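You operate a simulated robot arm through the tools that you are given. There is no shell and no other tool.

The job below is to be done with a simulated robot arm. You get a single attempt, and the scene is never put back.

JOB
Paint the middle of the wooden knob white and close the tin.
Fine: on its top, paint from the tin marked DOOR; brush back in its tub. A coat counts when it lies all over at full strength: go over it till it gets no stronger.

Only the result counts: the job must be done as asked and must still hold three seconds after the hand-in. Knocking over, shifting, dropping, spilling or breaking anything else fails it.

ROBOT AND FRAMES
A 6-joint arm with a two-finger parallel gripper, fixed in place. Base frame: the origin is on the floor under the middle of its stand, x ahead of it, y to its left, z up; the work surface is at about z = 75. Readings come in cm, degrees, newtons and seconds.
With the tool pointing down near the work surface it reaches from about 26 to 68 cm from the base axis. Its first joint turns from -66.0 to 66.0 degrees. Payload 2.9 kg.
The TCP is the grasp point between the finger pads, 3 cm short of the fingertips. In the tool frame z runs along the fingers and y along their closing line. Largest opening 11 cm; finger width 2, thickness 1; the body of the gripper, 4.8 by 11.2 cm, starts 5.5 cm behind the TCP.
Orientation is told as [roll, pitch, yaw] about the base's x, y, z axes, in that order, counted from this pose: with the fingers straight down and closing along the base's y, the tool's x points along the base's -x, its y along +y and its z along -z.

CONTROLS
- The arm moves only by the tool jog_arm. Its argument "commands" is a list of rows, each a list of 7 numbers: the shift along the base's x, y, z in m, then the turn, a rotation vector about the base's x, y, z in degrees, then the gripper command, from -1 (fully open) to 1 (shut), values between in proportion. In form: [[dx, dy, dz, ax, ay, az, grip], ...]. A call has 1 to 20 rows; each row is the pose to reach, as a shift and turn from the pose commanded when the call began. A row lasts 0.2 s, in which the tool goes at most 5 cm and 8.6 degrees; a call with a longer step from one row to the next is refused whole, and so is a gripper value outside its range. Where a pose cannot be reached the arm comes as near as it can. A force on the tool above 70 N (or 10 N above the force at the start of the call, whichever is more), or a blocked arm, ends the call early, and 0.2 s more pass. Each finger travels about 10.8 cm/s and halts on what it meets, pressing with about 29 N; the grip force reading is that of the motor and also rises with nothing between the fingers. The clock runs only during rows and for 0.2 s after the last one: add rows that repeat a pose to give the fingers time. It gives the time, the measured TCP pose, the force on the tool (base axes), the opening and the grip force at its end, in the units of the frame above (readings bear some noise), with the torque about the TCP (base axes, N m) and any sound that the robot's microphone picked up, and new pictures: "pictures" is both (left out), scene, wrist or none.
- Cameras (640 x 400 px; columns grow to the right, rows downward): "scene" is fixed at [8.85, 45.26, 137.46]; the picture's right is [-0.59, -0.80, 0.00], its down [-0.52, 0.38, -0.76] and it looks along [0.61, -0.45, -0.65] (base axes); focal length 214 px, centre (320, 200). "wrist" rides on the gripper at [7.2, 1.7, -10.3] in the tool frame; the picture's right is [-0.23, 0.97, 0.00], its down [-0.76, -0.18, -0.62] and it looks along [-0.61, -0.14, 0.78] (tool axes); focal length 222 px, centre (320, 200). There is no depth. A picture from a camera that has moved, and an enlarged one, comes with that camera's place and axes in the base frame and with its lens.
- enlarge(camera, box): a new picture of the part [left, top, right, bottom] of that camera's present view, enlarged. It takes no simulated time.
- job_done(): hands the job in; it is judged then, once.

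Nothing tells you positions but the pictures and the camera data. Unless the task says otherwise, let go and move clear before handing in.

The tools are called by a JSON object that holds its "name" and its "arguments". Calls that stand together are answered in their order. jog_arm: Moves the arm, as the interface text tells. Its arguments: {"type":"object","properties":{"commands":{"type":"array","items":{"type":"array","items":{"type":"number"}}},"pictures":{"type":"string","enum":["both","scene","wrist","none"]}},"required":["commands"]} The other tools are called the same way: enlarge (camera, box) takes an enlarged picture of a part of a camera's view; job_done () hands the job in.

At the start:

```text
time_s: 0.0
eef_pos: [42.93, -6.15, 118.9]
tcp_rot: [0.0, 0.0, 0.0]
force: [-0.4, -0.2, -0.3]
ft_torque: [0.0, 0.02, -0.01]
finger_gap: 11.01
gripper_force: 0.1
```

scene: 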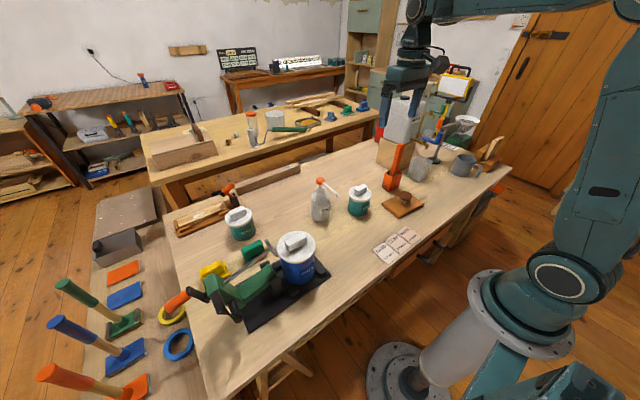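
wrist: 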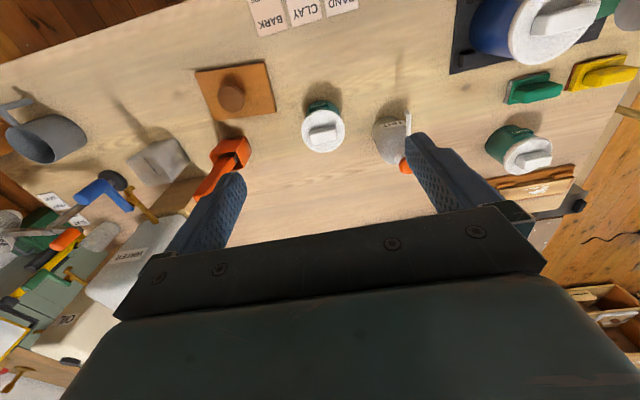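

I see a bench with several tins, a wooden knob on a plate and brushes in tubs on the right. I'll first enlarge the views to read the labels and find things.

{"name": "enlarge", "arguments": {"camera": "scene", "box": [160, 160, 360, 320]}}

{"name": "enlarge", "arguments": {"camera": "scene", "box": [300, 80, 520, 270]}}

{"name": "enlarge", "arguments": {"camera": "wrist", "box": [0, 60, 260, 260]}}

{"name": "enlarge", "arguments": {"camera": "wrist", "box": [180, 0, 420, 180]}}

{"name": "enlarge", "arguments": {"camera": "wrist", "box": [400, 0, 640, 200]}}

```text
2.50 times, centred on (260, 240) of scene
camera zoom: at [8.85, 45.26, 137.46], right [-0.59, -0.8, 0.0], down [-0.52, 0.38, -0.76], along [0.61, -0.45, -0.65], focal length 536 px, centre (470, 100)
```

zoom: 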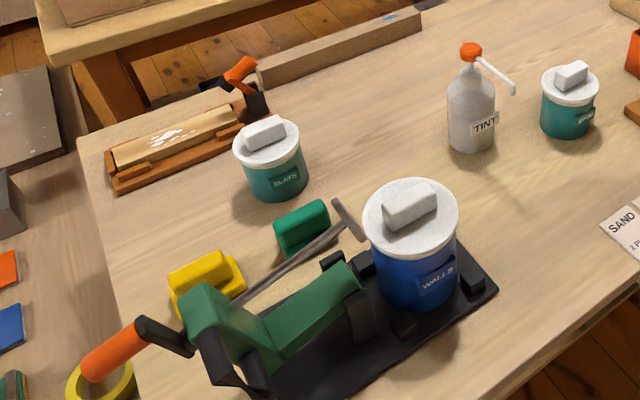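

```text
2.11 times, centred on (410, 175) of scene
camera zoom: at [8.85, 45.26, 137.46], right [-0.59, -0.8, 0.0], down [-0.52, 0.38, -0.76], along [0.61, -0.45, -0.65], focal length 452 px, centre (130, 253)
```

zoom: 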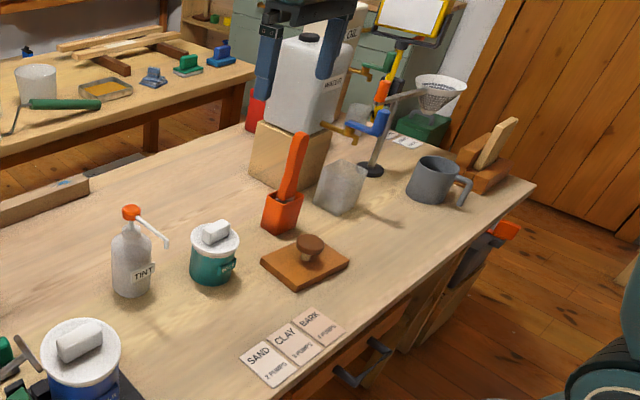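

```text
2.00 times, centred on (130, 160) of wrist
camera zoom: at [35.81, -4.46, 129.32], right [0.23, 0.97, 0.0], down [0.76, -0.18, 0.62], along [0.61, -0.14, -0.78], focal length 444 px, centre (700, 280)
```

zoom: 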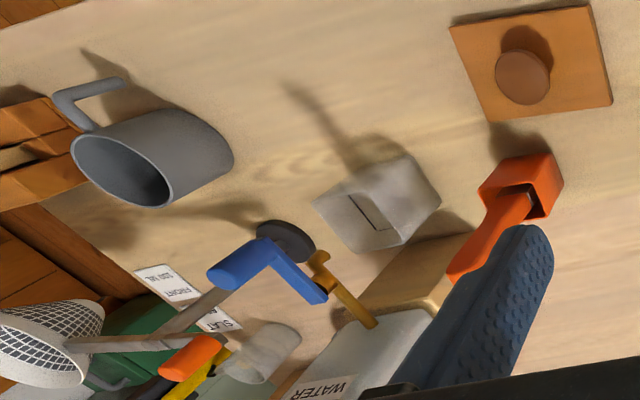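

```text
2.22 times, centred on (300, 90) of wrist
camera zoom: at [35.81, -4.46, 129.32], right [0.23, 0.97, 0.0], down [0.76, -0.18, 0.62], along [0.61, -0.14, -0.78], focal length 494 px, centre (364, 444)
```

zoom: 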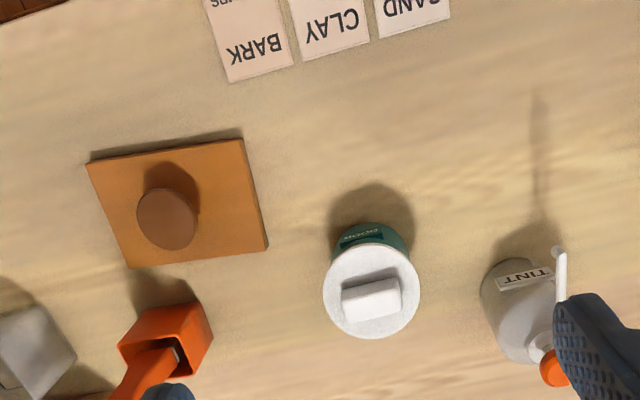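

```text
2.00 times, centred on (520, 100) of wrist
camera zoom: at [35.81, -4.46, 129.32], right [0.23, 0.97, 0.0], down [0.76, -0.18, 0.62], along [0.61, -0.14, -0.78], focal length 444 px, centre (-80, 400)
```

zoom: 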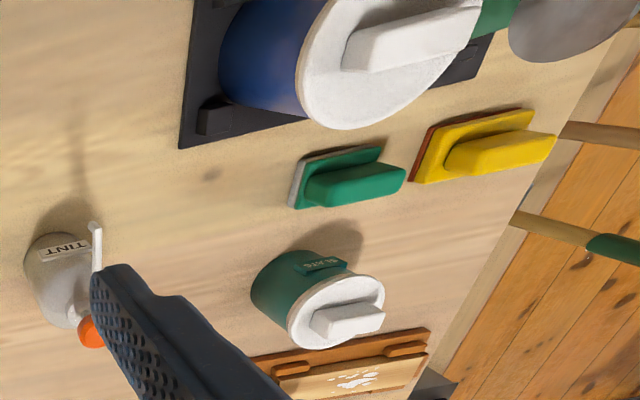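

The DOOR tin is the small teal one at about (53.6, -7.6) with its lid near z 83. The knob top is near (44, -25.7, 79.4), and the brush stands in the orange tub near (55.5, -31.5). I'll move above the tin for a closer look at the lid handle.

{"name": "jog_arm", "arguments": {"commands": [[0.015, -0.002, -0.03, 0, 0, 0, -1], [0.03, -0.004, -0.06, 0, 0, 0, -1], [0.05, -0.007, -0.09, 0, 0, 0, -1], [0.07, -0.01, -0.12, 0, 0, 0, -1], [0.09, -0.013, -0.15, 0, 0, 0, -1], [0.1, -0.015, -0.18, 0, 0, 0, -1], [0.1, -0.015, -0.18, 0, 0, 0, -1]]}}

```text
time_s: 1.6
eef_pos: [52.95, -7.65, 100.61]
tcp_rot: [0.0, 0.0, 0.0]
force: [0.4, 0.3, 0.8]
ft_torque: [0.02, 0.0, 0.03]
finger_gap: 10.99
gripper_force: 0.0
camera wrist: at [45.81, -6.0, 110.95], right [0.23, 0.97, 0.0], down [0.76, -0.18, 0.62], along [0.61, -0.14, -0.78], focal length 222 px, centre (320, 200)
```

scene: 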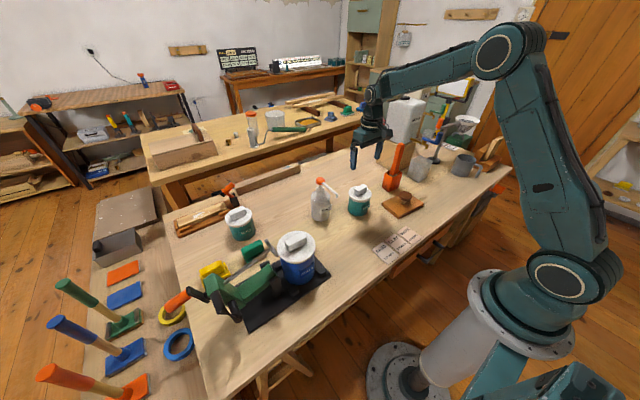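
wrist: 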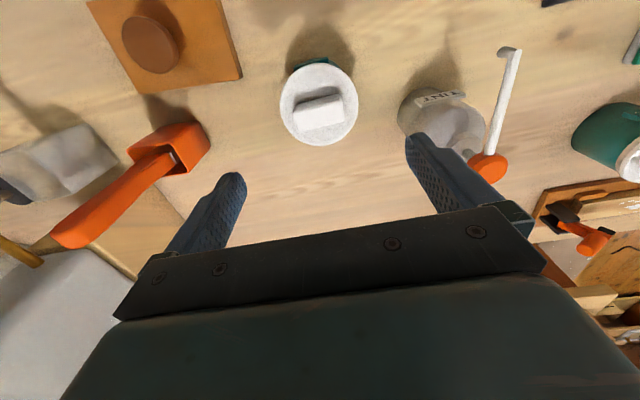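

The tin is right below the gripper with its handle block running roughly along y. I'll enlarge to pin down the handle, the brush and the knob.

{"name": "enlarge", "arguments": {"camera": "wrist", "box": [240, 30, 400, 170]}}

{"name": "enlarge", "arguments": {"camera": "wrist", "box": [0, 0, 250, 270]}}

{"name": "enlarge", "arguments": {"camera": "scene", "box": [310, 120, 470, 240]}}

```text
2.86 times, centred on (320, 100) of wrist
camera zoom: at [45.81, -6.0, 110.95], right [0.23, 0.97, 0.0], down [0.76, -0.18, 0.62], along [0.61, -0.14, -0.78], focal length 635 px, centre (320, 486)
```

zoom: 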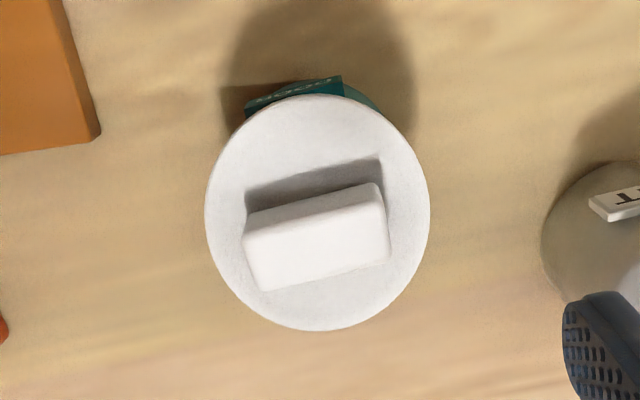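

```text
1.48 times, centred on (125, 135) of wrist
camera zoom: at [45.81, -6.0, 110.95], right [0.23, 0.97, 0.0], down [0.76, -0.18, 0.62], along [0.61, -0.14, -0.78], focal length 329 px, centre (609, 296)
```

zoom: 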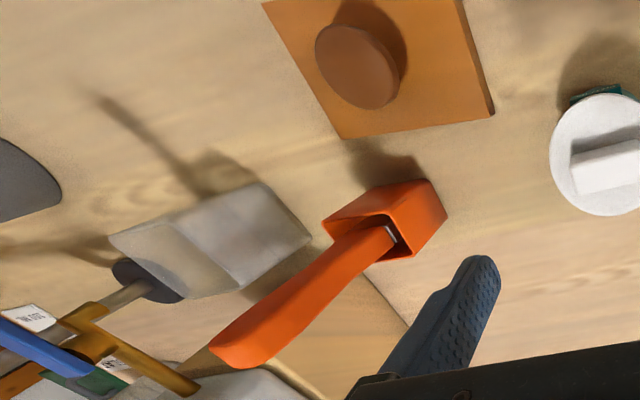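

```text
3.33 times, centred on (390, 180) of scene
camera zoom: at [8.85, 45.26, 137.46], right [-0.59, -0.8, 0.0], down [-0.52, 0.39, -0.76], along [0.61, -0.45, -0.65], focal length 715 px, centre (87, 267)
```

zoom: 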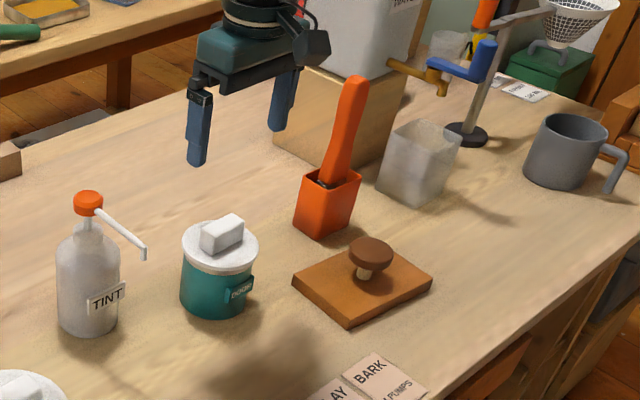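

The lid handle block runs along y, about 5.4 cm long with its top near z 85.6 and the lid top at z 83.1. I'll descend with the fingers at the block's ends, then close.

{"name": "jog_arm", "arguments": {"commands": [[0.003, -0.002, -0.03, 0, 0, 0, -1], [0.005, -0.002, -0.06, 0, 0, 0, -1], [0.005, -0.002, -0.09, 0, 0, 0, -1], [0.005, -0.002, -0.11, 0, 0, 0, -1], [0.005, -0.002, -0.125, 0, 0, 0, -1], [0.005, -0.002, -0.125, 0, 0, 0, -1]]}}

```text
time_s: 3.0
eef_pos: [53.37, -7.82, 88.32]
tcp_rot: [-0.1, 0.0, 0.0]
force: [0.8, 0.1, -0.1]
ft_torque: [0.0, -0.01, 0.02]
finger_gap: 11.01
gripper_force: 0.1
camera wrist: at [46.23, -6.15, 98.73], right [0.23, 0.97, 0.0], down [0.76, -0.18, 0.62], along [0.61, -0.14, -0.78], focal length 222 px, centre (320, 200)
```

scene: 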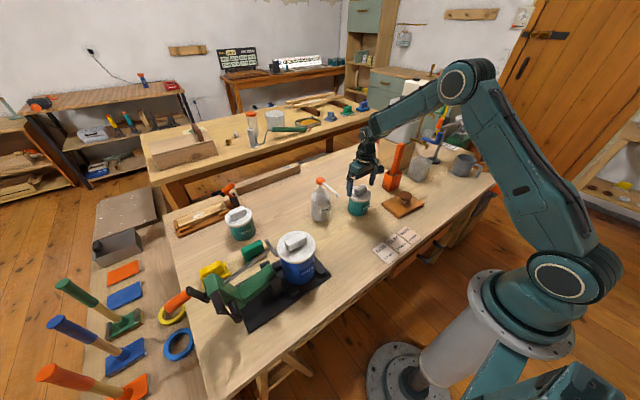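
wrist: 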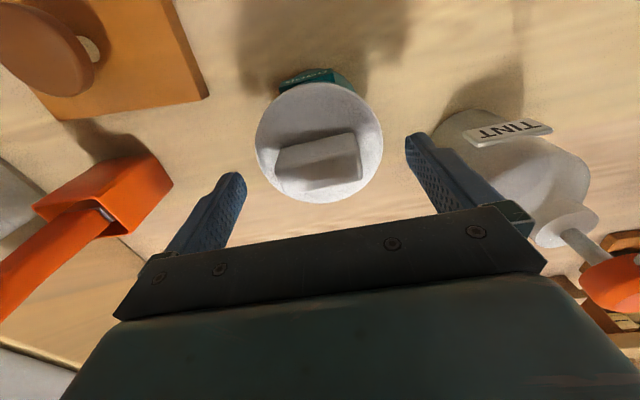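

The fingers straddle the lid. Before going lower I'll check the alignment of the fingertips with the block.

{"name": "enlarge", "arguments": {"camera": "wrist", "box": [200, 50, 460, 230]}}

{"name": "enlarge", "arguments": {"camera": "scene", "box": [310, 130, 410, 230]}}

```text
2.22 times, centred on (330, 140) of wrist
camera zoom: at [46.23, -6.15, 98.73], right [0.23, 0.97, 0.0], down [0.76, -0.18, 0.62], along [0.61, -0.14, -0.78], focal length 494 px, centre (298, 333)
```

zoom: 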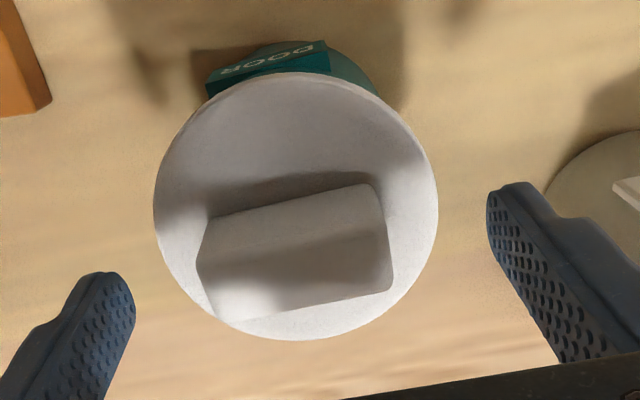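

```text
4.00 times, centred on (360, 180) of scene
camera zoom: at [8.85, 45.26, 137.46], right [-0.59, -0.8, 0.0], down [-0.52, 0.39, -0.76], along [0.61, -0.45, -0.65], focal length 858 px, centre (160, 280)
```

zoom: 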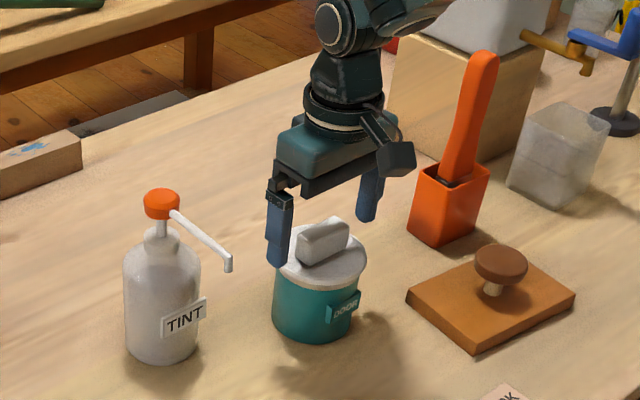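

The gripper is centred over the lid at about (53.2, -7.8). I'll go down the last 1.9 cm and close on the block.

{"name": "jog_arm", "arguments": {"commands": [[0, 0, -0.01, 0, 0, 0, -1], [0, 0, -0.019, 0, 0, 0, -1], [0, 0, -0.019, 0, 0, 0, -0.6], [0, 0, -0.019, 0, 0, 0, -0.2], [0, 0, -0.019, 0, 0, 0, 0.2], [0, 0, -0.019, 0, 0, 0, 0.4], [0, 0, -0.019, 0, 0, 0, 0.4]]}}

```text
time_s: 4.6
eef_pos: [53.43, -7.85, 86.44]
tcp_rot: [0.0, 0.0, 0.1]
force: [0.8, 0.5, 0.0]
ft_torque: [-0.01, 0.02, 0.01]
finger_gap: 9.06
gripper_force: 29.5
heard: snap
camera wrist: at [46.3, -6.22, 96.87], right [0.23, 0.97, 0.0], down [0.76, -0.18, 0.62], along [0.61, -0.14, -0.78], focal length 222 px, centre (320, 200)
```

scene: 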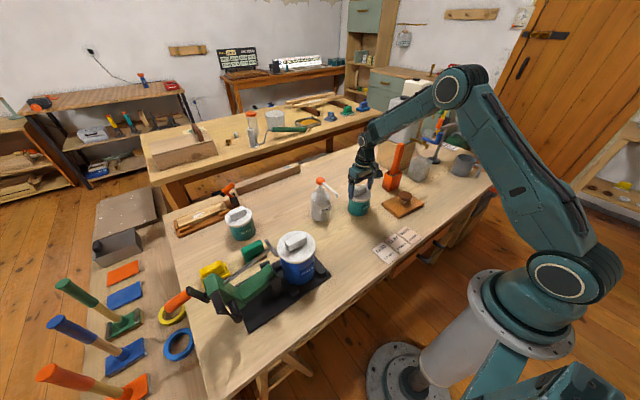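
wrist: 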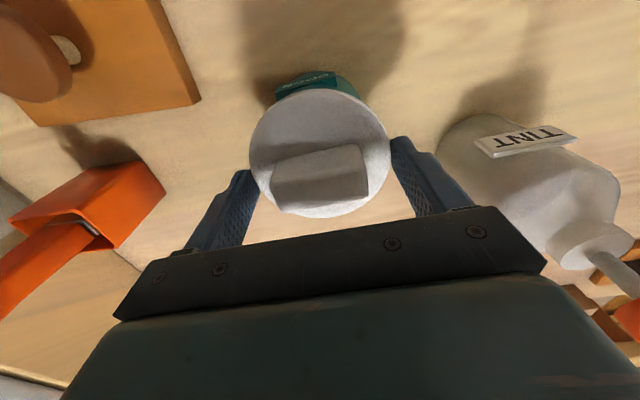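

The fingers closed on the lid's rim (9.06 cm) rather than the block, with a snap sound, so the lid sits higher than I thought. I'll open, rise 1 cm and grip the block itself.

{"name": "jog_arm", "arguments": {"commands": [[0, 0, 0, 0, 0, 0, 0], [0, 0, 0, 0, 0, 0, -0.6], [0, 0, 0, 0, 0, 0, -0.9], [0, 0, 0.005, 0, 0, 0, -0.9], [0, 0, 0.01, 0, 0, 0, -0.9], [0, 0, 0.01, 0, 0, 0, -0.9]]}}

{"name": "enlarge", "arguments": {"camera": "wrist", "box": [200, 50, 460, 230]}}

{"name": "enlarge", "arguments": {"camera": "scene", "box": [310, 150, 410, 230]}}

```text
time_s: 6.0
eef_pos: [53.58, -7.8, 87.71]
tcp_rot: [0.0, 0.0, 0.0]
force: [-0.2, 0.0, 0.5]
ft_torque: [0.01, 0.01, -0.03]
finger_gap: 10.45
gripper_force: 0.1
heard: snap
camera wrist: at [46.36, -6.13, 97.97], right [0.23, 0.97, 0.0], down [0.76, -0.18, 0.62], along [0.61, -0.14, -0.78], focal length 222 px, centre (320, 200)
```

scene: 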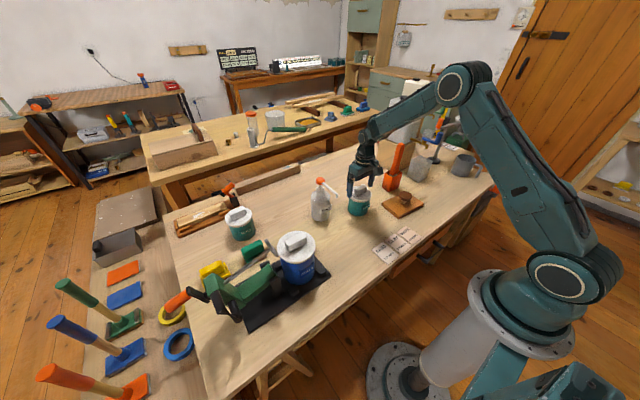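
wrist: 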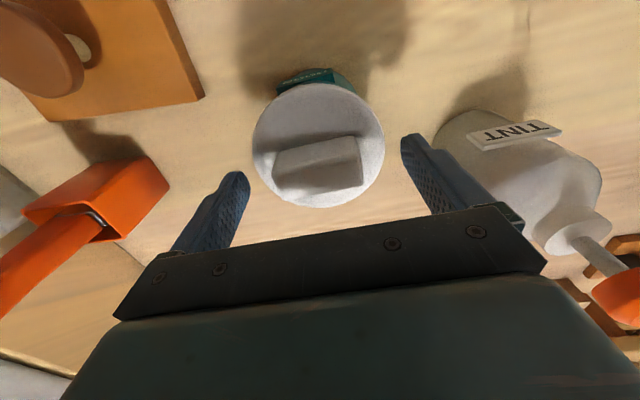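

```text
2.22 times, centred on (330, 140) of wrist
camera zoom: at [46.36, -6.13, 97.97], right [0.23, 0.97, 0.0], down [0.76, -0.18, 0.62], along [0.61, -0.14, -0.78], focal length 494 px, centre (298, 333)
```

zoom: 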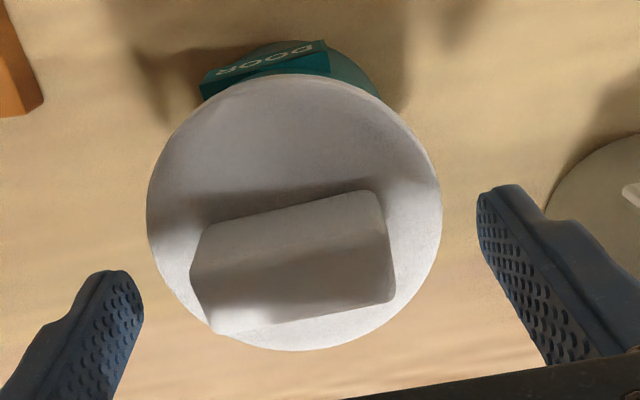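

```text
5.00 times, centred on (360, 190) of scene
camera zoom: at [8.85, 45.26, 137.46], right [-0.59, -0.8, 0.0], down [-0.52, 0.39, -0.76], along [0.61, -0.45, -0.65], focal length 1072 px, centre (120, 250)
```

zoom: 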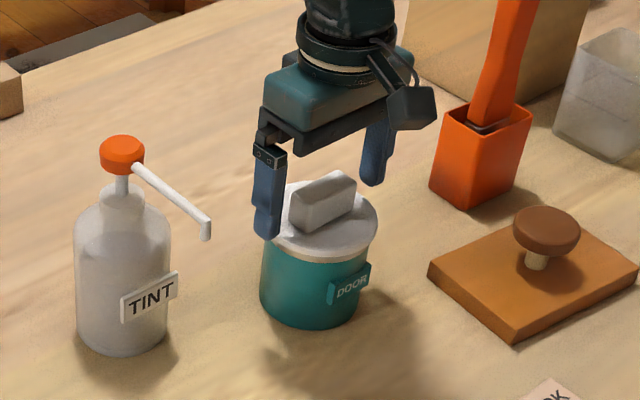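

The tin is still in place and the fingers are now above the lid rim. I'll close on the handle block here.

{"name": "jog_arm", "arguments": {"commands": [[-0.001, 0, -0.003, 0, 0, 0, -0.6], [-0.001, 0, -0.003, 0, 0, 0, -0.2], [-0.001, 0, -0.003, 0, 0, 0, 0.1], [-0.001, 0, -0.003, 0, 0, 0, 0.4], [-0.001, 0, -0.003, 0, 0, 0, 0.5], [-0.001, 0, -0.003, 0, 0, 0, 0.5]]}}

{"name": "enlarge", "arguments": {"camera": "wrist", "box": [200, 50, 460, 230]}}

```text
time_s: 7.4
eef_pos: [53.32, -7.97, 87.32]
tcp_rot: [0.0, -0.1, -0.1]
force: [1.0, -3.1, 1.9]
ft_torque: [-0.14, 0.01, 0.03]
finger_gap: 5.33
gripper_force: 28.5
camera wrist: at [46.26, -6.17, 97.74], right [0.23, 0.97, 0.0], down [0.76, -0.18, 0.62], along [0.61, -0.14, -0.78], focal length 222 px, centre (320, 200)
```

scene: 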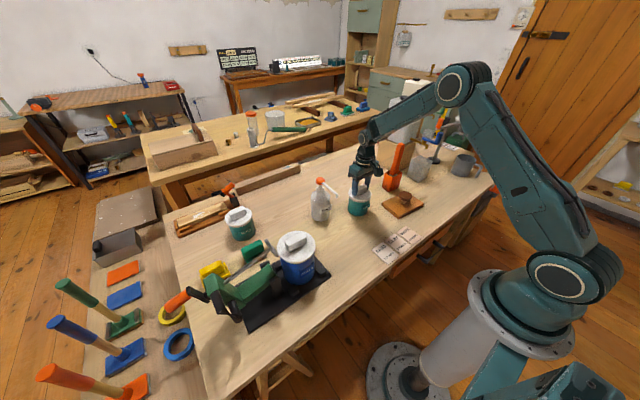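
wrist: 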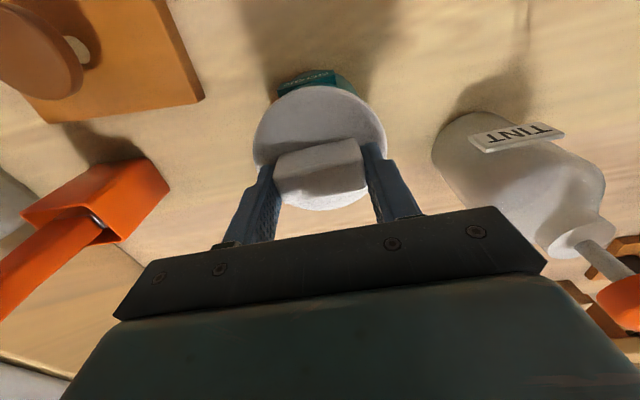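

```text
2.22 times, centred on (330, 140) of wrist
camera zoom: at [46.26, -6.17, 97.74], right [0.23, 0.97, 0.0], down [0.76, -0.18, 0.62], along [0.61, -0.14, -0.78], focal length 494 px, centre (298, 333)
```

zoom: 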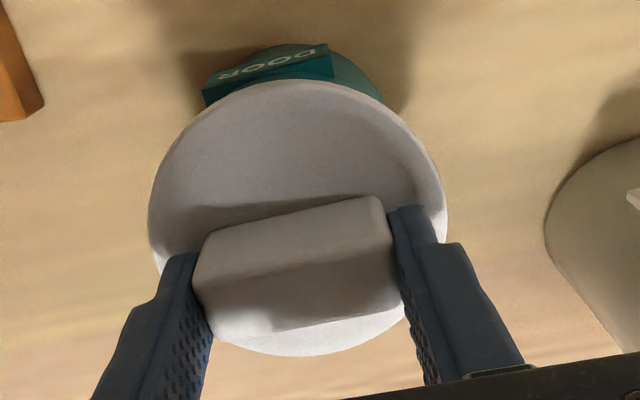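

The block is held (5.33 cm). I'll lift slowly and watch whether only the lid comes up.

{"name": "jog_arm", "arguments": {"commands": [[0, 0, 0.003, 0, 0, 0, 0.6], [0, 0, 0.006, 0, 0, 0, 0.6], [0, 0, 0.01, 0, 0, 0, 0.6], [0, 0, 0.015, 0, 0, 0, 0.6], [0, 0, 0.015, 0, 0, 0, 0.6]]}}

{"name": "enlarge", "arguments": {"camera": "scene", "box": [310, 150, 410, 230]}}

```text
time_s: 8.6
eef_pos: [53.47, -7.78, 88.81]
tcp_rot: [0.0, -0.1, 0.0]
force: [0.0, -0.2, 0.2]
ft_torque: [0.0, 0.01, -0.03]
finger_gap: 5.34
gripper_force: 29.2
heard: snap
camera wrist: at [46.23, -6.15, 99.15], right [0.23, 0.97, 0.0], down [0.76, -0.18, 0.62], along [0.61, -0.14, -0.78], focal length 222 px, centre (320, 200)
```

scene: 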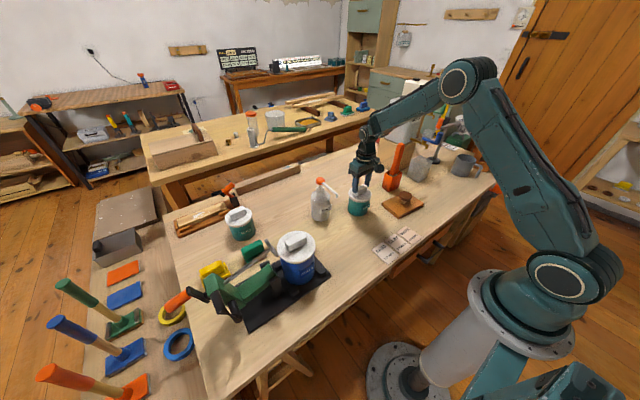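
wrist: 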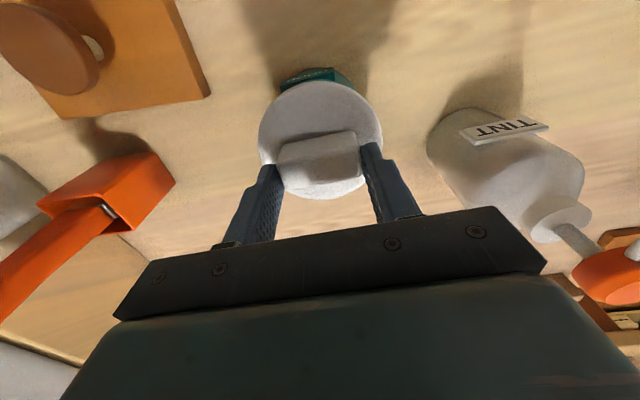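

```text
5.00 times, centred on (360, 190) of scene
camera zoom: at [8.85, 45.26, 137.46], right [-0.59, -0.8, 0.0], down [-0.52, 0.39, -0.76], along [0.61, -0.45, -0.65], focal length 1072 px, centre (120, 250)
```

zoom: 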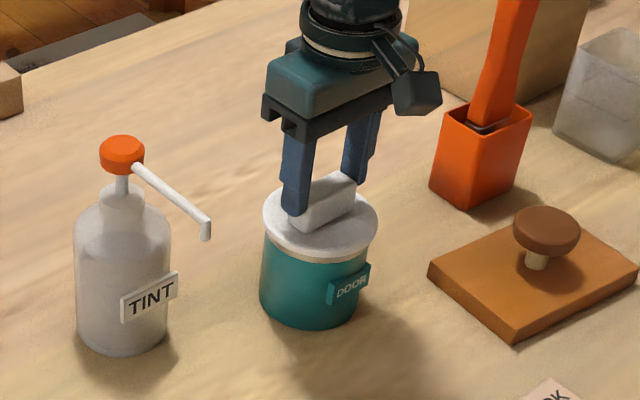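

The block is still gripped but the lid hardly seems to have risen, and there was another snap. I'll take a closer look before going on.

{"name": "enlarge", "arguments": {"camera": "wrist", "box": [200, 50, 460, 230]}}

{"name": "enlarge", "arguments": {"camera": "scene", "box": [335, 170, 385, 220]}}

```text
2.22 times, centred on (330, 140) of wrist
camera zoom: at [46.23, -6.15, 99.15], right [0.23, 0.97, 0.0], down [0.76, -0.18, 0.62], along [0.61, -0.14, -0.78], focal length 494 px, centre (298, 333)
```

zoom: 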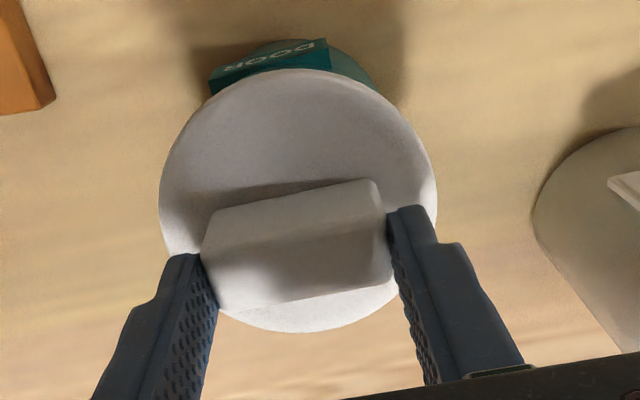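

```text
8.00 times, centred on (360, 195) of scene
camera zoom: at [8.85, 45.26, 137.46], right [-0.59, -0.8, 0.0], down [-0.52, 0.39, -0.76], along [0.61, -0.45, -0.65], focal length 1716 px, centre (0, 240)
```

zoom: 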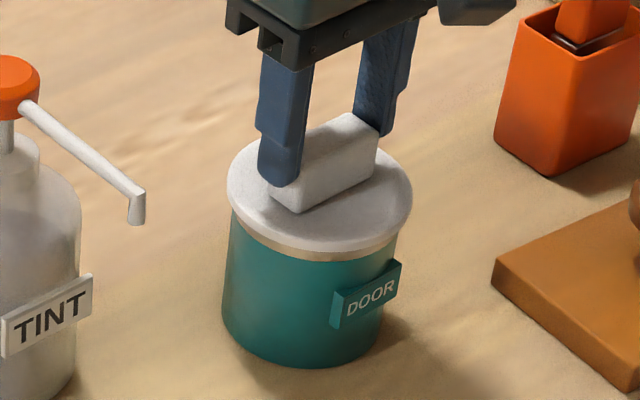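

The lid did not move and the fingers seem to have slipped up the block. I'll regrip lower and pull in small steps while reading the force.

{"name": "jog_arm", "arguments": {"commands": [[0, 0, 0, 0, 0, 0, 0.0], [0, 0, 0, 0, 0, 0, -0.4], [0, 0, -0.008, 0, 0, 0, -0.4], [0, 0, -0.0165, 0, 0, 0, -0.4], [0, 0, -0.0165, 0, 0, 0, 0.1], [0, 0, -0.0165, 0, 0, 0, 0.5], [0, 0, -0.0165, 0, 0, 0, 0.8], [0, 0, -0.0165, 0, 0, 0, 0.8]], "pictures": "wrist"}}

{"name": "jog_arm", "arguments": {"commands": [[0, 0, 0.001, 0, 0, 0, 0.8], [0, 0, 0.002, 0, 0, 0, 0.8]], "pictures": "none"}}

{"name": "jog_arm", "arguments": {"commands": [[0, 0, 0.001, 0, 0, 0, 0.8], [0, 0, 0.002, 0, 0, 0, 0.8]], "pictures": "wrist"}}

```text
time_s: 10.4
eef_pos: [53.31, -7.73, 87.28]
tcp_rot: [0.0, 0.1, -0.1]
force: [0.5, 0.6, -0.4]
ft_torque: [0.0, -0.01, 0.03]
finger_gap: 5.34
gripper_force: 28.9
camera wrist: at [46.17, -6.07, 97.59], right [0.23, 0.97, 0.0], down [0.76, -0.18, 0.62], along [0.61, -0.14, -0.78], focal length 222 px, centre (320, 200)
```

wrist: 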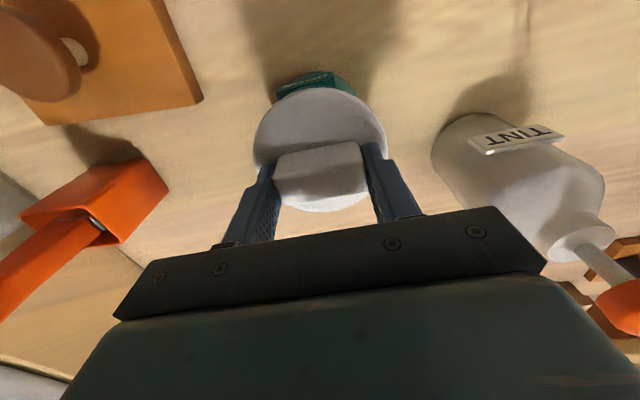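

```text
time_s: 11.0
eef_pos: [53.28, -7.87, 87.46]
tcp_rot: [-0.1, 0.0, 0.0]
force: [-0.4, 0.0, 0.1]
ft_torque: [0.02, 0.05, 0.02]
finger_gap: 5.34
gripper_force: 29.8
```

```text
time_s: 11.6
eef_pos: [53.31, -7.79, 87.56]
tcp_rot: [0.0, 0.0, 0.0]
force: [0.3, -0.2, -0.7]
ft_torque: [0.03, 0.01, 0.03]
finger_gap: 5.34
gripper_force: 28.5
camera wrist: at [46.16, -6.12, 97.95], right [0.23, 0.97, 0.0], down [0.76, -0.18, 0.62], along [0.61, -0.14, -0.78], focal length 222 px, centre (320, 200)
```

wrist: 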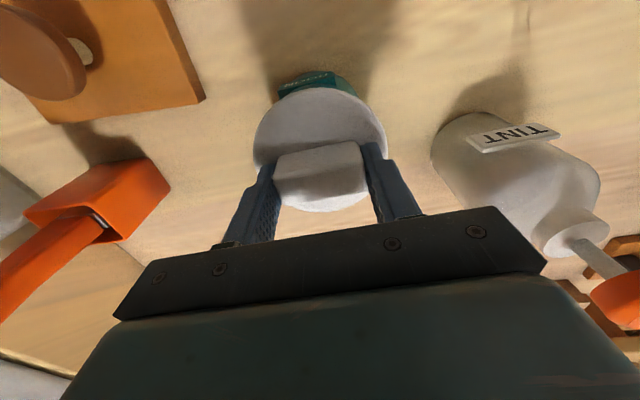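

There is no pulling force and the lid now stays fixed in the gripper's view, so it seems to be loose and rising. I'll continue lifting.

{"name": "jog_arm", "arguments": {"commands": [[0, 0, 0.002, 0, 0, 0, 0.8], [0, 0, 0.005, 0, 0, 0, 0.8], [0, 0, 0.01, 0, 0, 0, 0.8], [0, 0, 0.017, 0, 0, 0, 0.8], [0, 0, 0.025, 0, 0, 0, 0.8], [0, 0, 0.025, 0, 0, 0, 0.8]]}}

{"name": "enlarge", "arguments": {"camera": "scene", "box": [335, 160, 395, 220]}}

```text
time_s: 13.0
eef_pos: [53.31, -7.8, 90.02]
tcp_rot: [0.1, 0.0, -0.1]
force: [-0.2, -0.5, 0.5]
ft_torque: [0.01, -0.02, 0.01]
finger_gap: 5.36
gripper_force: 29.3
camera wrist: at [46.15, -6.05, 100.38], right [0.23, 0.97, 0.0], down [0.76, -0.18, 0.62], along [0.61, -0.14, -0.78], focal length 222 px, centre (320, 200)
```

scene: 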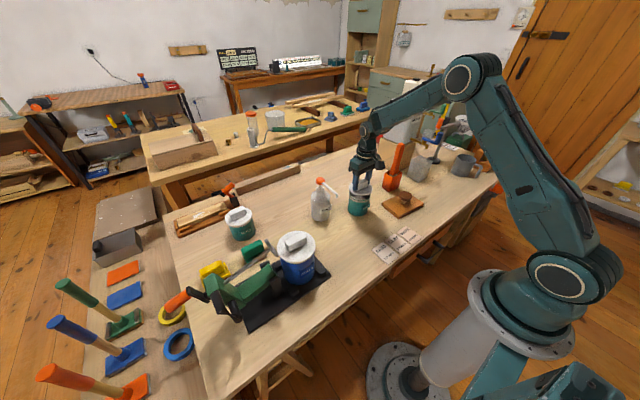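
wrist: 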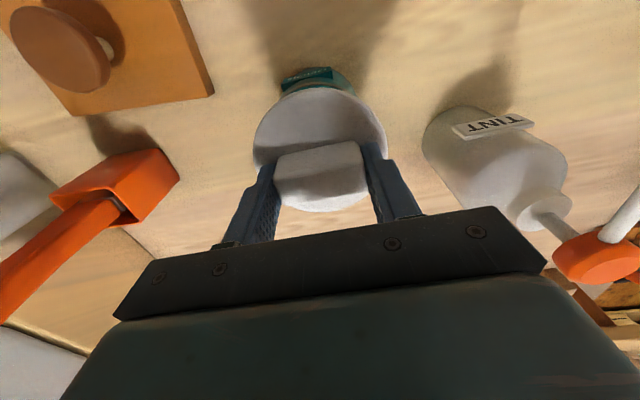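

```text
6.67 times, centred on (365, 190) of scene
camera zoom: at [8.85, 45.26, 137.46], right [-0.59, -0.8, 0.0], down [-0.52, 0.39, -0.76], along [0.61, -0.45, -0.65], focal length 1430 px, centre (20, 267)
```

zoom: 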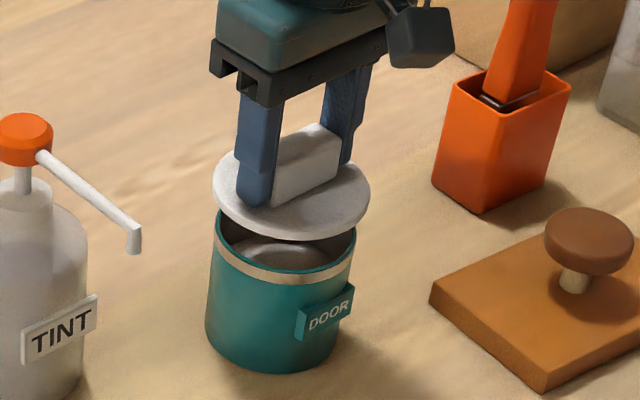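

The lid is off and the paint is visible in the tin. I'll set the lid down on the bare bench at about (42.6, -8), between the cards and the tin.

{"name": "jog_arm", "arguments": {"commands": [[0, 0, 0.03, 0, 0, 0, 0.8], [-0.02, 0, 0.04, 0, 0, 0, 0.8], [-0.05, 0, 0.04, 0, 0, 0, 0.8], [-0.08, 0, 0.035, 0, 0, 0, 0.8], [-0.1, -0.002, 0.01, 0, 0, 0, 0.8], [-0.107, -0.002, -0.02, 0, 0, 0, 0.8], [-0.107, -0.002, -0.05, 0, 0, 0, 0.8], [-0.107, -0.002, -0.08, 0, 0, 0, 0.8], [-0.107, -0.002, -0.09, 0, 0, 0, 0.8], [-0.107, -0.002, -0.09, 0, 0, 0, 0.8]]}}

{"name": "enlarge", "arguments": {"camera": "scene", "box": [335, 160, 435, 260]}}

```text
time_s: 15.2
eef_pos: [42.5, -8.0, 80.94]
tcp_rot: [0.0, -0.1, 0.0]
force: [-0.1, -0.4, -0.4]
ft_torque: [-0.03, -0.01, 0.0]
finger_gap: 5.34
gripper_force: 29.5
camera wrist: at [35.35, -6.23, 91.29], right [0.23, 0.97, 0.0], down [0.76, -0.18, 0.62], along [0.61, -0.14, -0.78], focal length 222 px, centre (320, 200)
```

scene: 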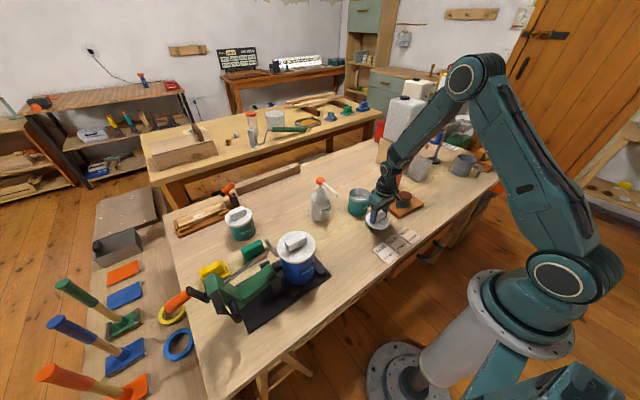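
wrist: 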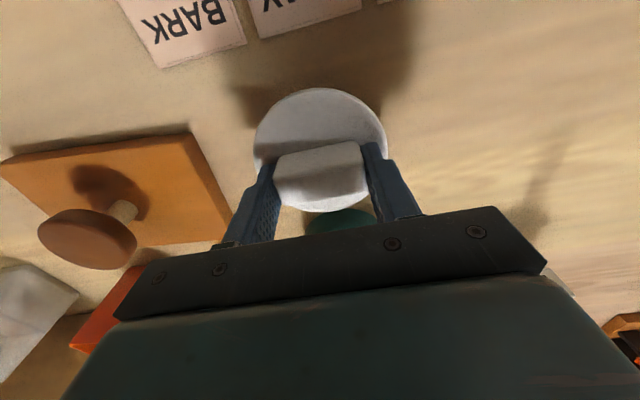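

```text
4.00 times, centred on (385, 210) of scene
camera zoom: at [8.85, 45.26, 137.46], right [-0.59, -0.8, 0.0], down [-0.52, 0.39, -0.76], along [0.61, -0.45, -0.65], focal length 858 px, centre (60, 160)
```

zoom: 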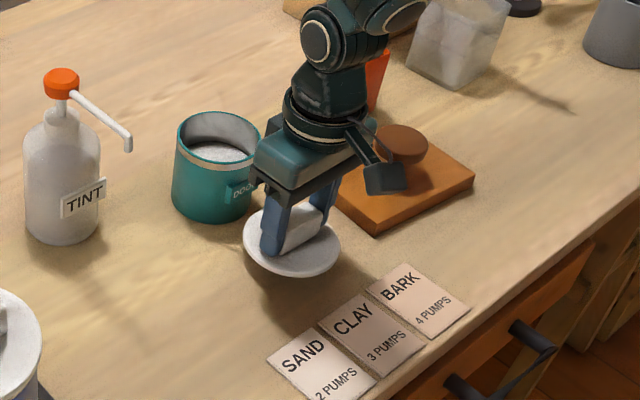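

The lid hovers about 1–2 cm over clear bench. I'll lower it gently in small steps until I feel contact.

{"name": "jog_arm", "arguments": {"commands": [[0, 0, -0.004, 0, 0, 0, 0.8], [0, 0, -0.008, 0, 0, 0, 0.8], [0, 0, -0.012, 0, 0, 0, 0.8], [0, 0, -0.012, 0, 0, 0, 0.8]], "pictures": "none"}}

{"name": "jog_arm", "arguments": {"commands": [[0, 0, -0.0015, 0, 0, 0, 0.8], [0, 0, -0.003, 0, 0, 0, 0.8]], "pictures": "scene"}}

{"name": "enlarge", "arguments": {"camera": "scene", "box": [335, 160, 435, 260]}}

```text
time_s: 16.2
eef_pos: [42.83, -7.95, 79.84]
tcp_rot: [0.0, 0.0, 0.0]
force: [-0.7, 0.2, 0.2]
ft_torque: [0.02, -0.01, -0.02]
finger_gap: 5.35
gripper_force: 28.9
```

```text
time_s: 16.8
eef_pos: [42.74, -8.11, 79.51]
tcp_rot: [-0.1, -0.1, 0.1]
force: [-0.7, 1.5, -0.3]
ft_torque: [0.0, -0.01, 0.02]
finger_gap: 5.33
gripper_force: 29.0
```

scene: 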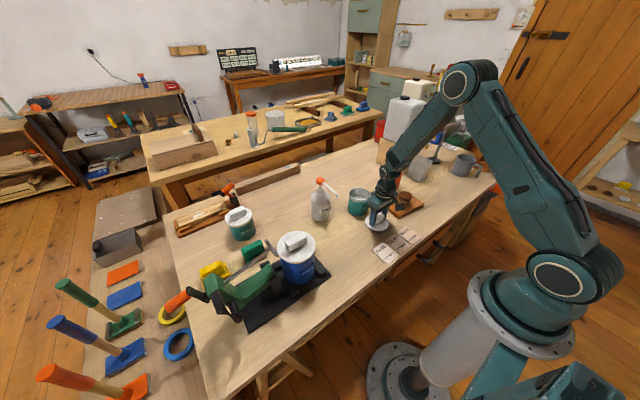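

```text
4.00 times, centred on (385, 210) of scene
camera zoom: at [8.85, 45.26, 137.46], right [-0.59, -0.8, 0.0], down [-0.52, 0.39, -0.76], along [0.61, -0.45, -0.65], focal length 858 px, centre (60, 160)
```

zoom: 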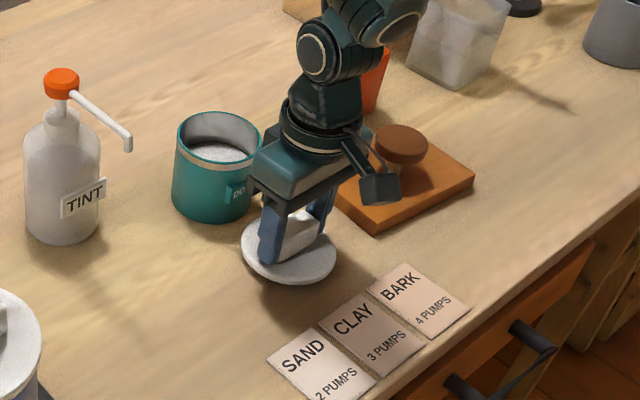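

No contact yet at z 79.5. I'll keep lowering in 2 mm steps.

{"name": "jog_arm", "arguments": {"commands": [[0, 0, -0.001, 0, 0, 0, 0.8], [0, 0, -0.002, 0, 0, 0, 0.8]], "pictures": "none"}}

{"name": "jog_arm", "arguments": {"commands": [[0, 0, -0.001, 0, 0, 0, 0.8], [0, 0, -0.002, 0, 0, 0, 0.8]], "pictures": "none"}}

{"name": "jog_arm", "arguments": {"commands": [[0, 0, -0.001, 0, 0, 0, 0.8], [0, 0, -0.002, 0, 0, 0, 0.8]], "pictures": "wrist"}}

```text
time_s: 17.4
eef_pos: [42.62, -8.0, 79.33]
tcp_rot: [-0.1, 0.0, 0.1]
force: [-3.4, -0.2, 12.6]
ft_torque: [-0.05, 0.21, 0.01]
finger_gap: 5.34
gripper_force: 28.5
```

```text
time_s: 18.0
eef_pos: [42.79, -8.01, 79.25]
tcp_rot: [0.1, -0.1, 0.1]
force: [-3.3, -2.2, 33.8]
ft_torque: [-0.05, 0.23, 0.0]
finger_gap: 5.36
gripper_force: 29.1
```

```text
time_s: 18.6
eef_pos: [42.79, -7.96, 79.29]
tcp_rot: [0.0, -0.3, 0.1]
force: [-5.4, 3.1, 49.9]
ft_torque: [0.15, 0.25, 0.05]
finger_gap: 5.36
gripper_force: 28.5
camera wrist: at [35.59, -6.36, 89.54], right [0.23, 0.97, 0.0], down [0.76, -0.18, 0.63], along [0.61, -0.14, -0.78], focal length 222 px, centre (320, 200)
```

wrist: 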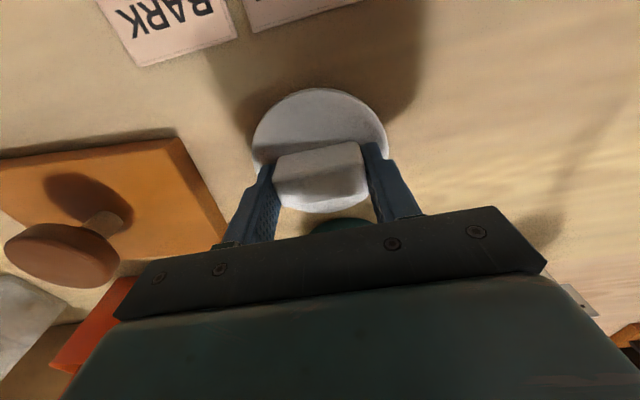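

Contact is at TCP z 79.3, so the lid rests on the bench. I'll ease off the pressure, open and rise clear.

{"name": "jog_arm", "arguments": {"commands": [[0, 0, 0.003, 0, 0, 0, 0.8], [0, 0, 0.005, 0, 0, 0, 0.8], [0, 0, 0.005, 0, 0, 0, 0.3], [0, 0, 0.005, 0, 0, 0, -0.2], [0, 0, 0.005, 0, 0, 0, -0.6], [0, 0, 0.005, 0, 0, 0, -0.6], [0, 0, 0.03, 0, 0, 0, -0.6], [0, 0, 0.06, 0, 0, 0, -0.6], [0, 0, 0.1, 0, 0, 0, -0.6], [0, 0, 0.14, 0, 0, 0, -0.6], [0, 0, 0.18, 0, 0, 0, -0.6], [0, 0, 0.2, 0, 0, 0, -0.6], [0, 0, 0.2, 0, 0, 0, -0.6]]}}

{"name": "enlarge", "arguments": {"camera": "scene", "box": [335, 140, 455, 260]}}

{"name": "enlarge", "arguments": {"camera": "wrist", "box": [0, 0, 250, 270]}}

```text
time_s: 21.4
eef_pos: [42.79, -7.79, 98.73]
tcp_rot: [0.0, 0.0, 0.0]
force: [-0.3, 0.1, 0.2]
ft_torque: [0.04, 0.02, 0.04]
finger_gap: 8.81
gripper_force: 0.1
camera wrist: at [35.68, -6.2, 109.17], right [0.23, 0.97, 0.0], down [0.76, -0.18, 0.62], along [0.61, -0.14, -0.78], focal length 222 px, centre (320, 200)
```

scene: 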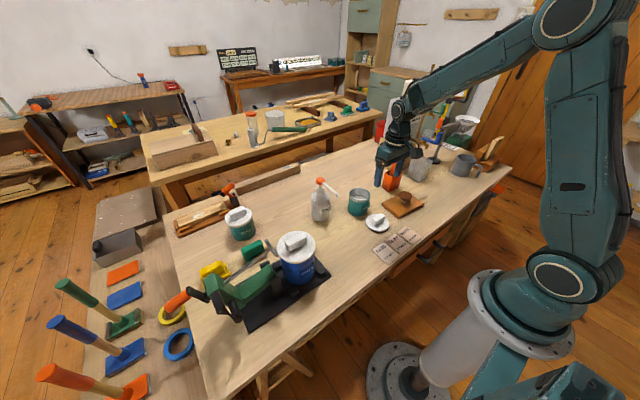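
wrist: 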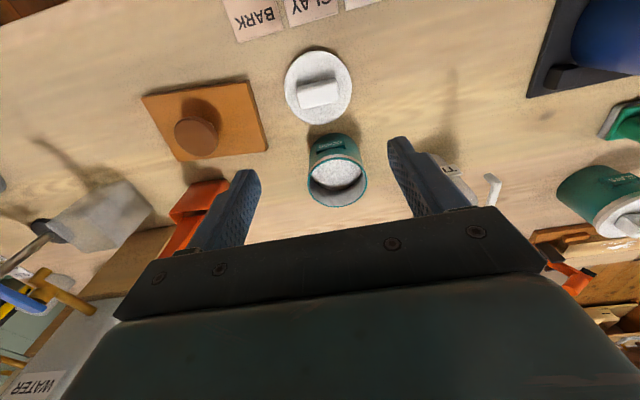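

```text
3.33 times, centred on (395, 200) of scene
camera zoom: at [8.85, 45.26, 137.46], right [-0.59, -0.8, 0.0], down [-0.52, 0.39, -0.76], along [0.61, -0.45, -0.65], focal length 715 px, centre (70, 200)
```

zoom: 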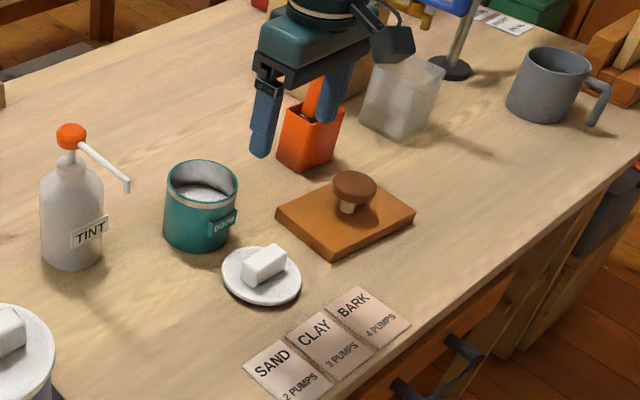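

```text
1.48 times, centred on (125, 135) of wrist
camera zoom: at [35.68, -6.2, 109.17], right [0.23, 0.97, 0.0], down [0.76, -0.18, 0.62], along [0.61, -0.14, -0.78], focal length 329 px, centre (609, 296)
```

zoom: 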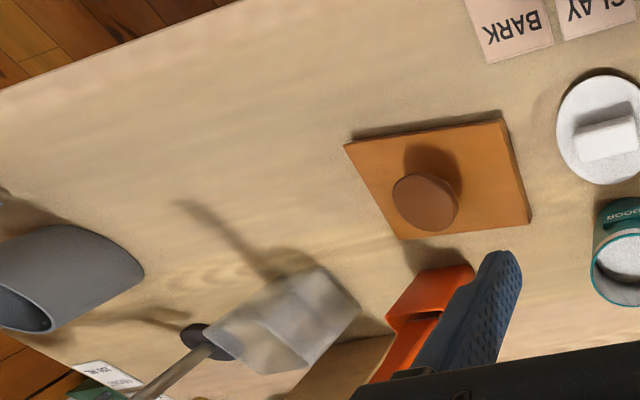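

The lid lies flat on the bench and the tin is open with white paint in it. Next I'll rise and move toward the brush to view it from above.

{"name": "jog_arm", "arguments": {"commands": [[0, 0, 0.04, 0, 0, 0, -0.6], [0, -0.01, 0.08, 0, 0, 0, -1], [0.01, -0.04, 0.11, 0, 0, 0, -1], [0.02, -0.08, 0.13, 0, 0, 0, -1], [0.03, -0.12, 0.14, 0, 0, 0, -1], [0.045, -0.16, 0.14, 0, 0, 0, -1], [0.055, -0.2, 0.14, 0, 0, 0, -1], [0.055, -0.21, 0.14, 0, 0, 0, -1], [0.055, -0.21, 0.14, 0, 0, 0, -1]]}}

{"name": "enlarge", "arguments": {"camera": "wrist", "box": [160, 0, 480, 220]}}

{"name": "enlarge", "arguments": {"camera": "scene", "box": [340, 80, 460, 220]}}

```text
time_s: 23.4
eef_pos: [48.23, -28.85, 112.93]
tcp_rot: [-0.1, 0.0, 0.0]
force: [0.1, -0.7, 0.0]
ft_torque: [-0.02, 0.0, 0.03]
finger_gap: 11.03
gripper_force: 0.0
camera wrist: at [41.15, -27.33, 123.32], right [0.23, 0.97, 0.0], down [0.76, -0.18, 0.62], along [0.61, -0.14, -0.78], focal length 222 px, centre (320, 200)
```

scene: 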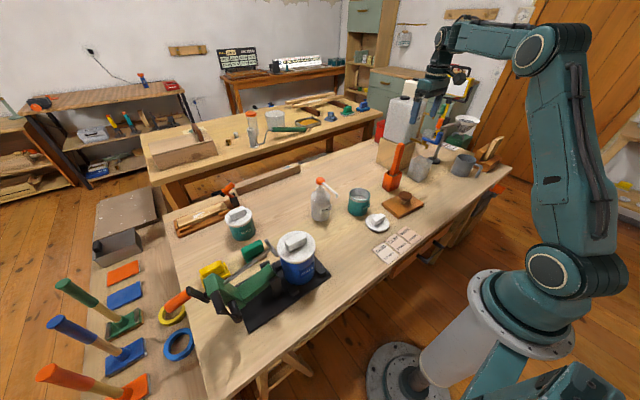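
wrist: 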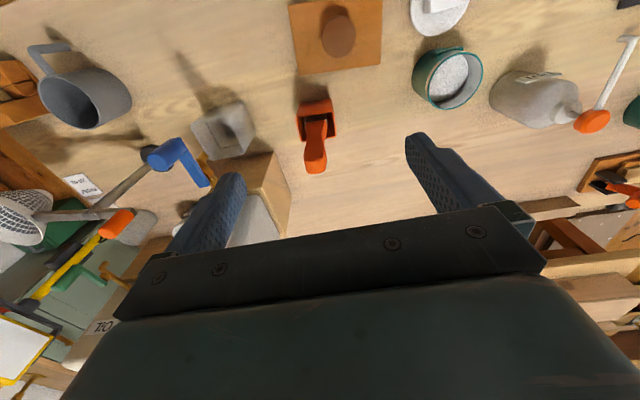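

```text
1.82 times, centred on (320, 110) of wrist
camera zoom: at [41.15, -27.33, 123.32], right [0.23, 0.97, 0.0], down [0.76, -0.18, 0.62], along [0.61, -0.14, -0.78], focal length 404 px, centre (320, 364)
```

zoom: 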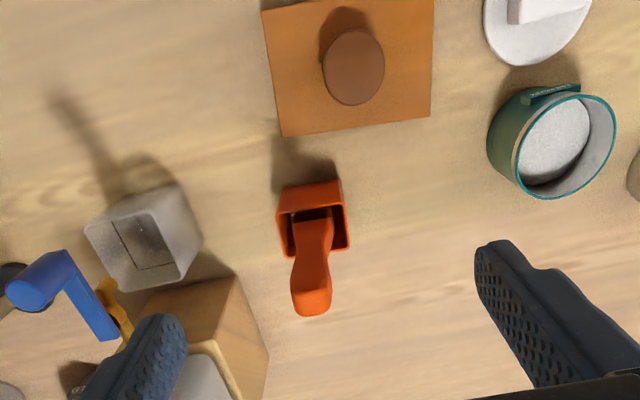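

```text
2.86 times, centred on (400, 150) of scene
camera zoom: at [8.85, 45.26, 137.46], right [-0.59, -0.8, 0.0], down [-0.52, 0.39, -0.76], along [0.61, -0.45, -0.65], focal length 613 px, centre (91, 343)
```

zoom: 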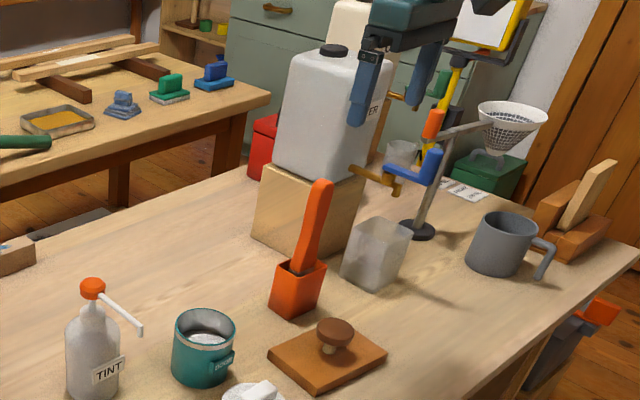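

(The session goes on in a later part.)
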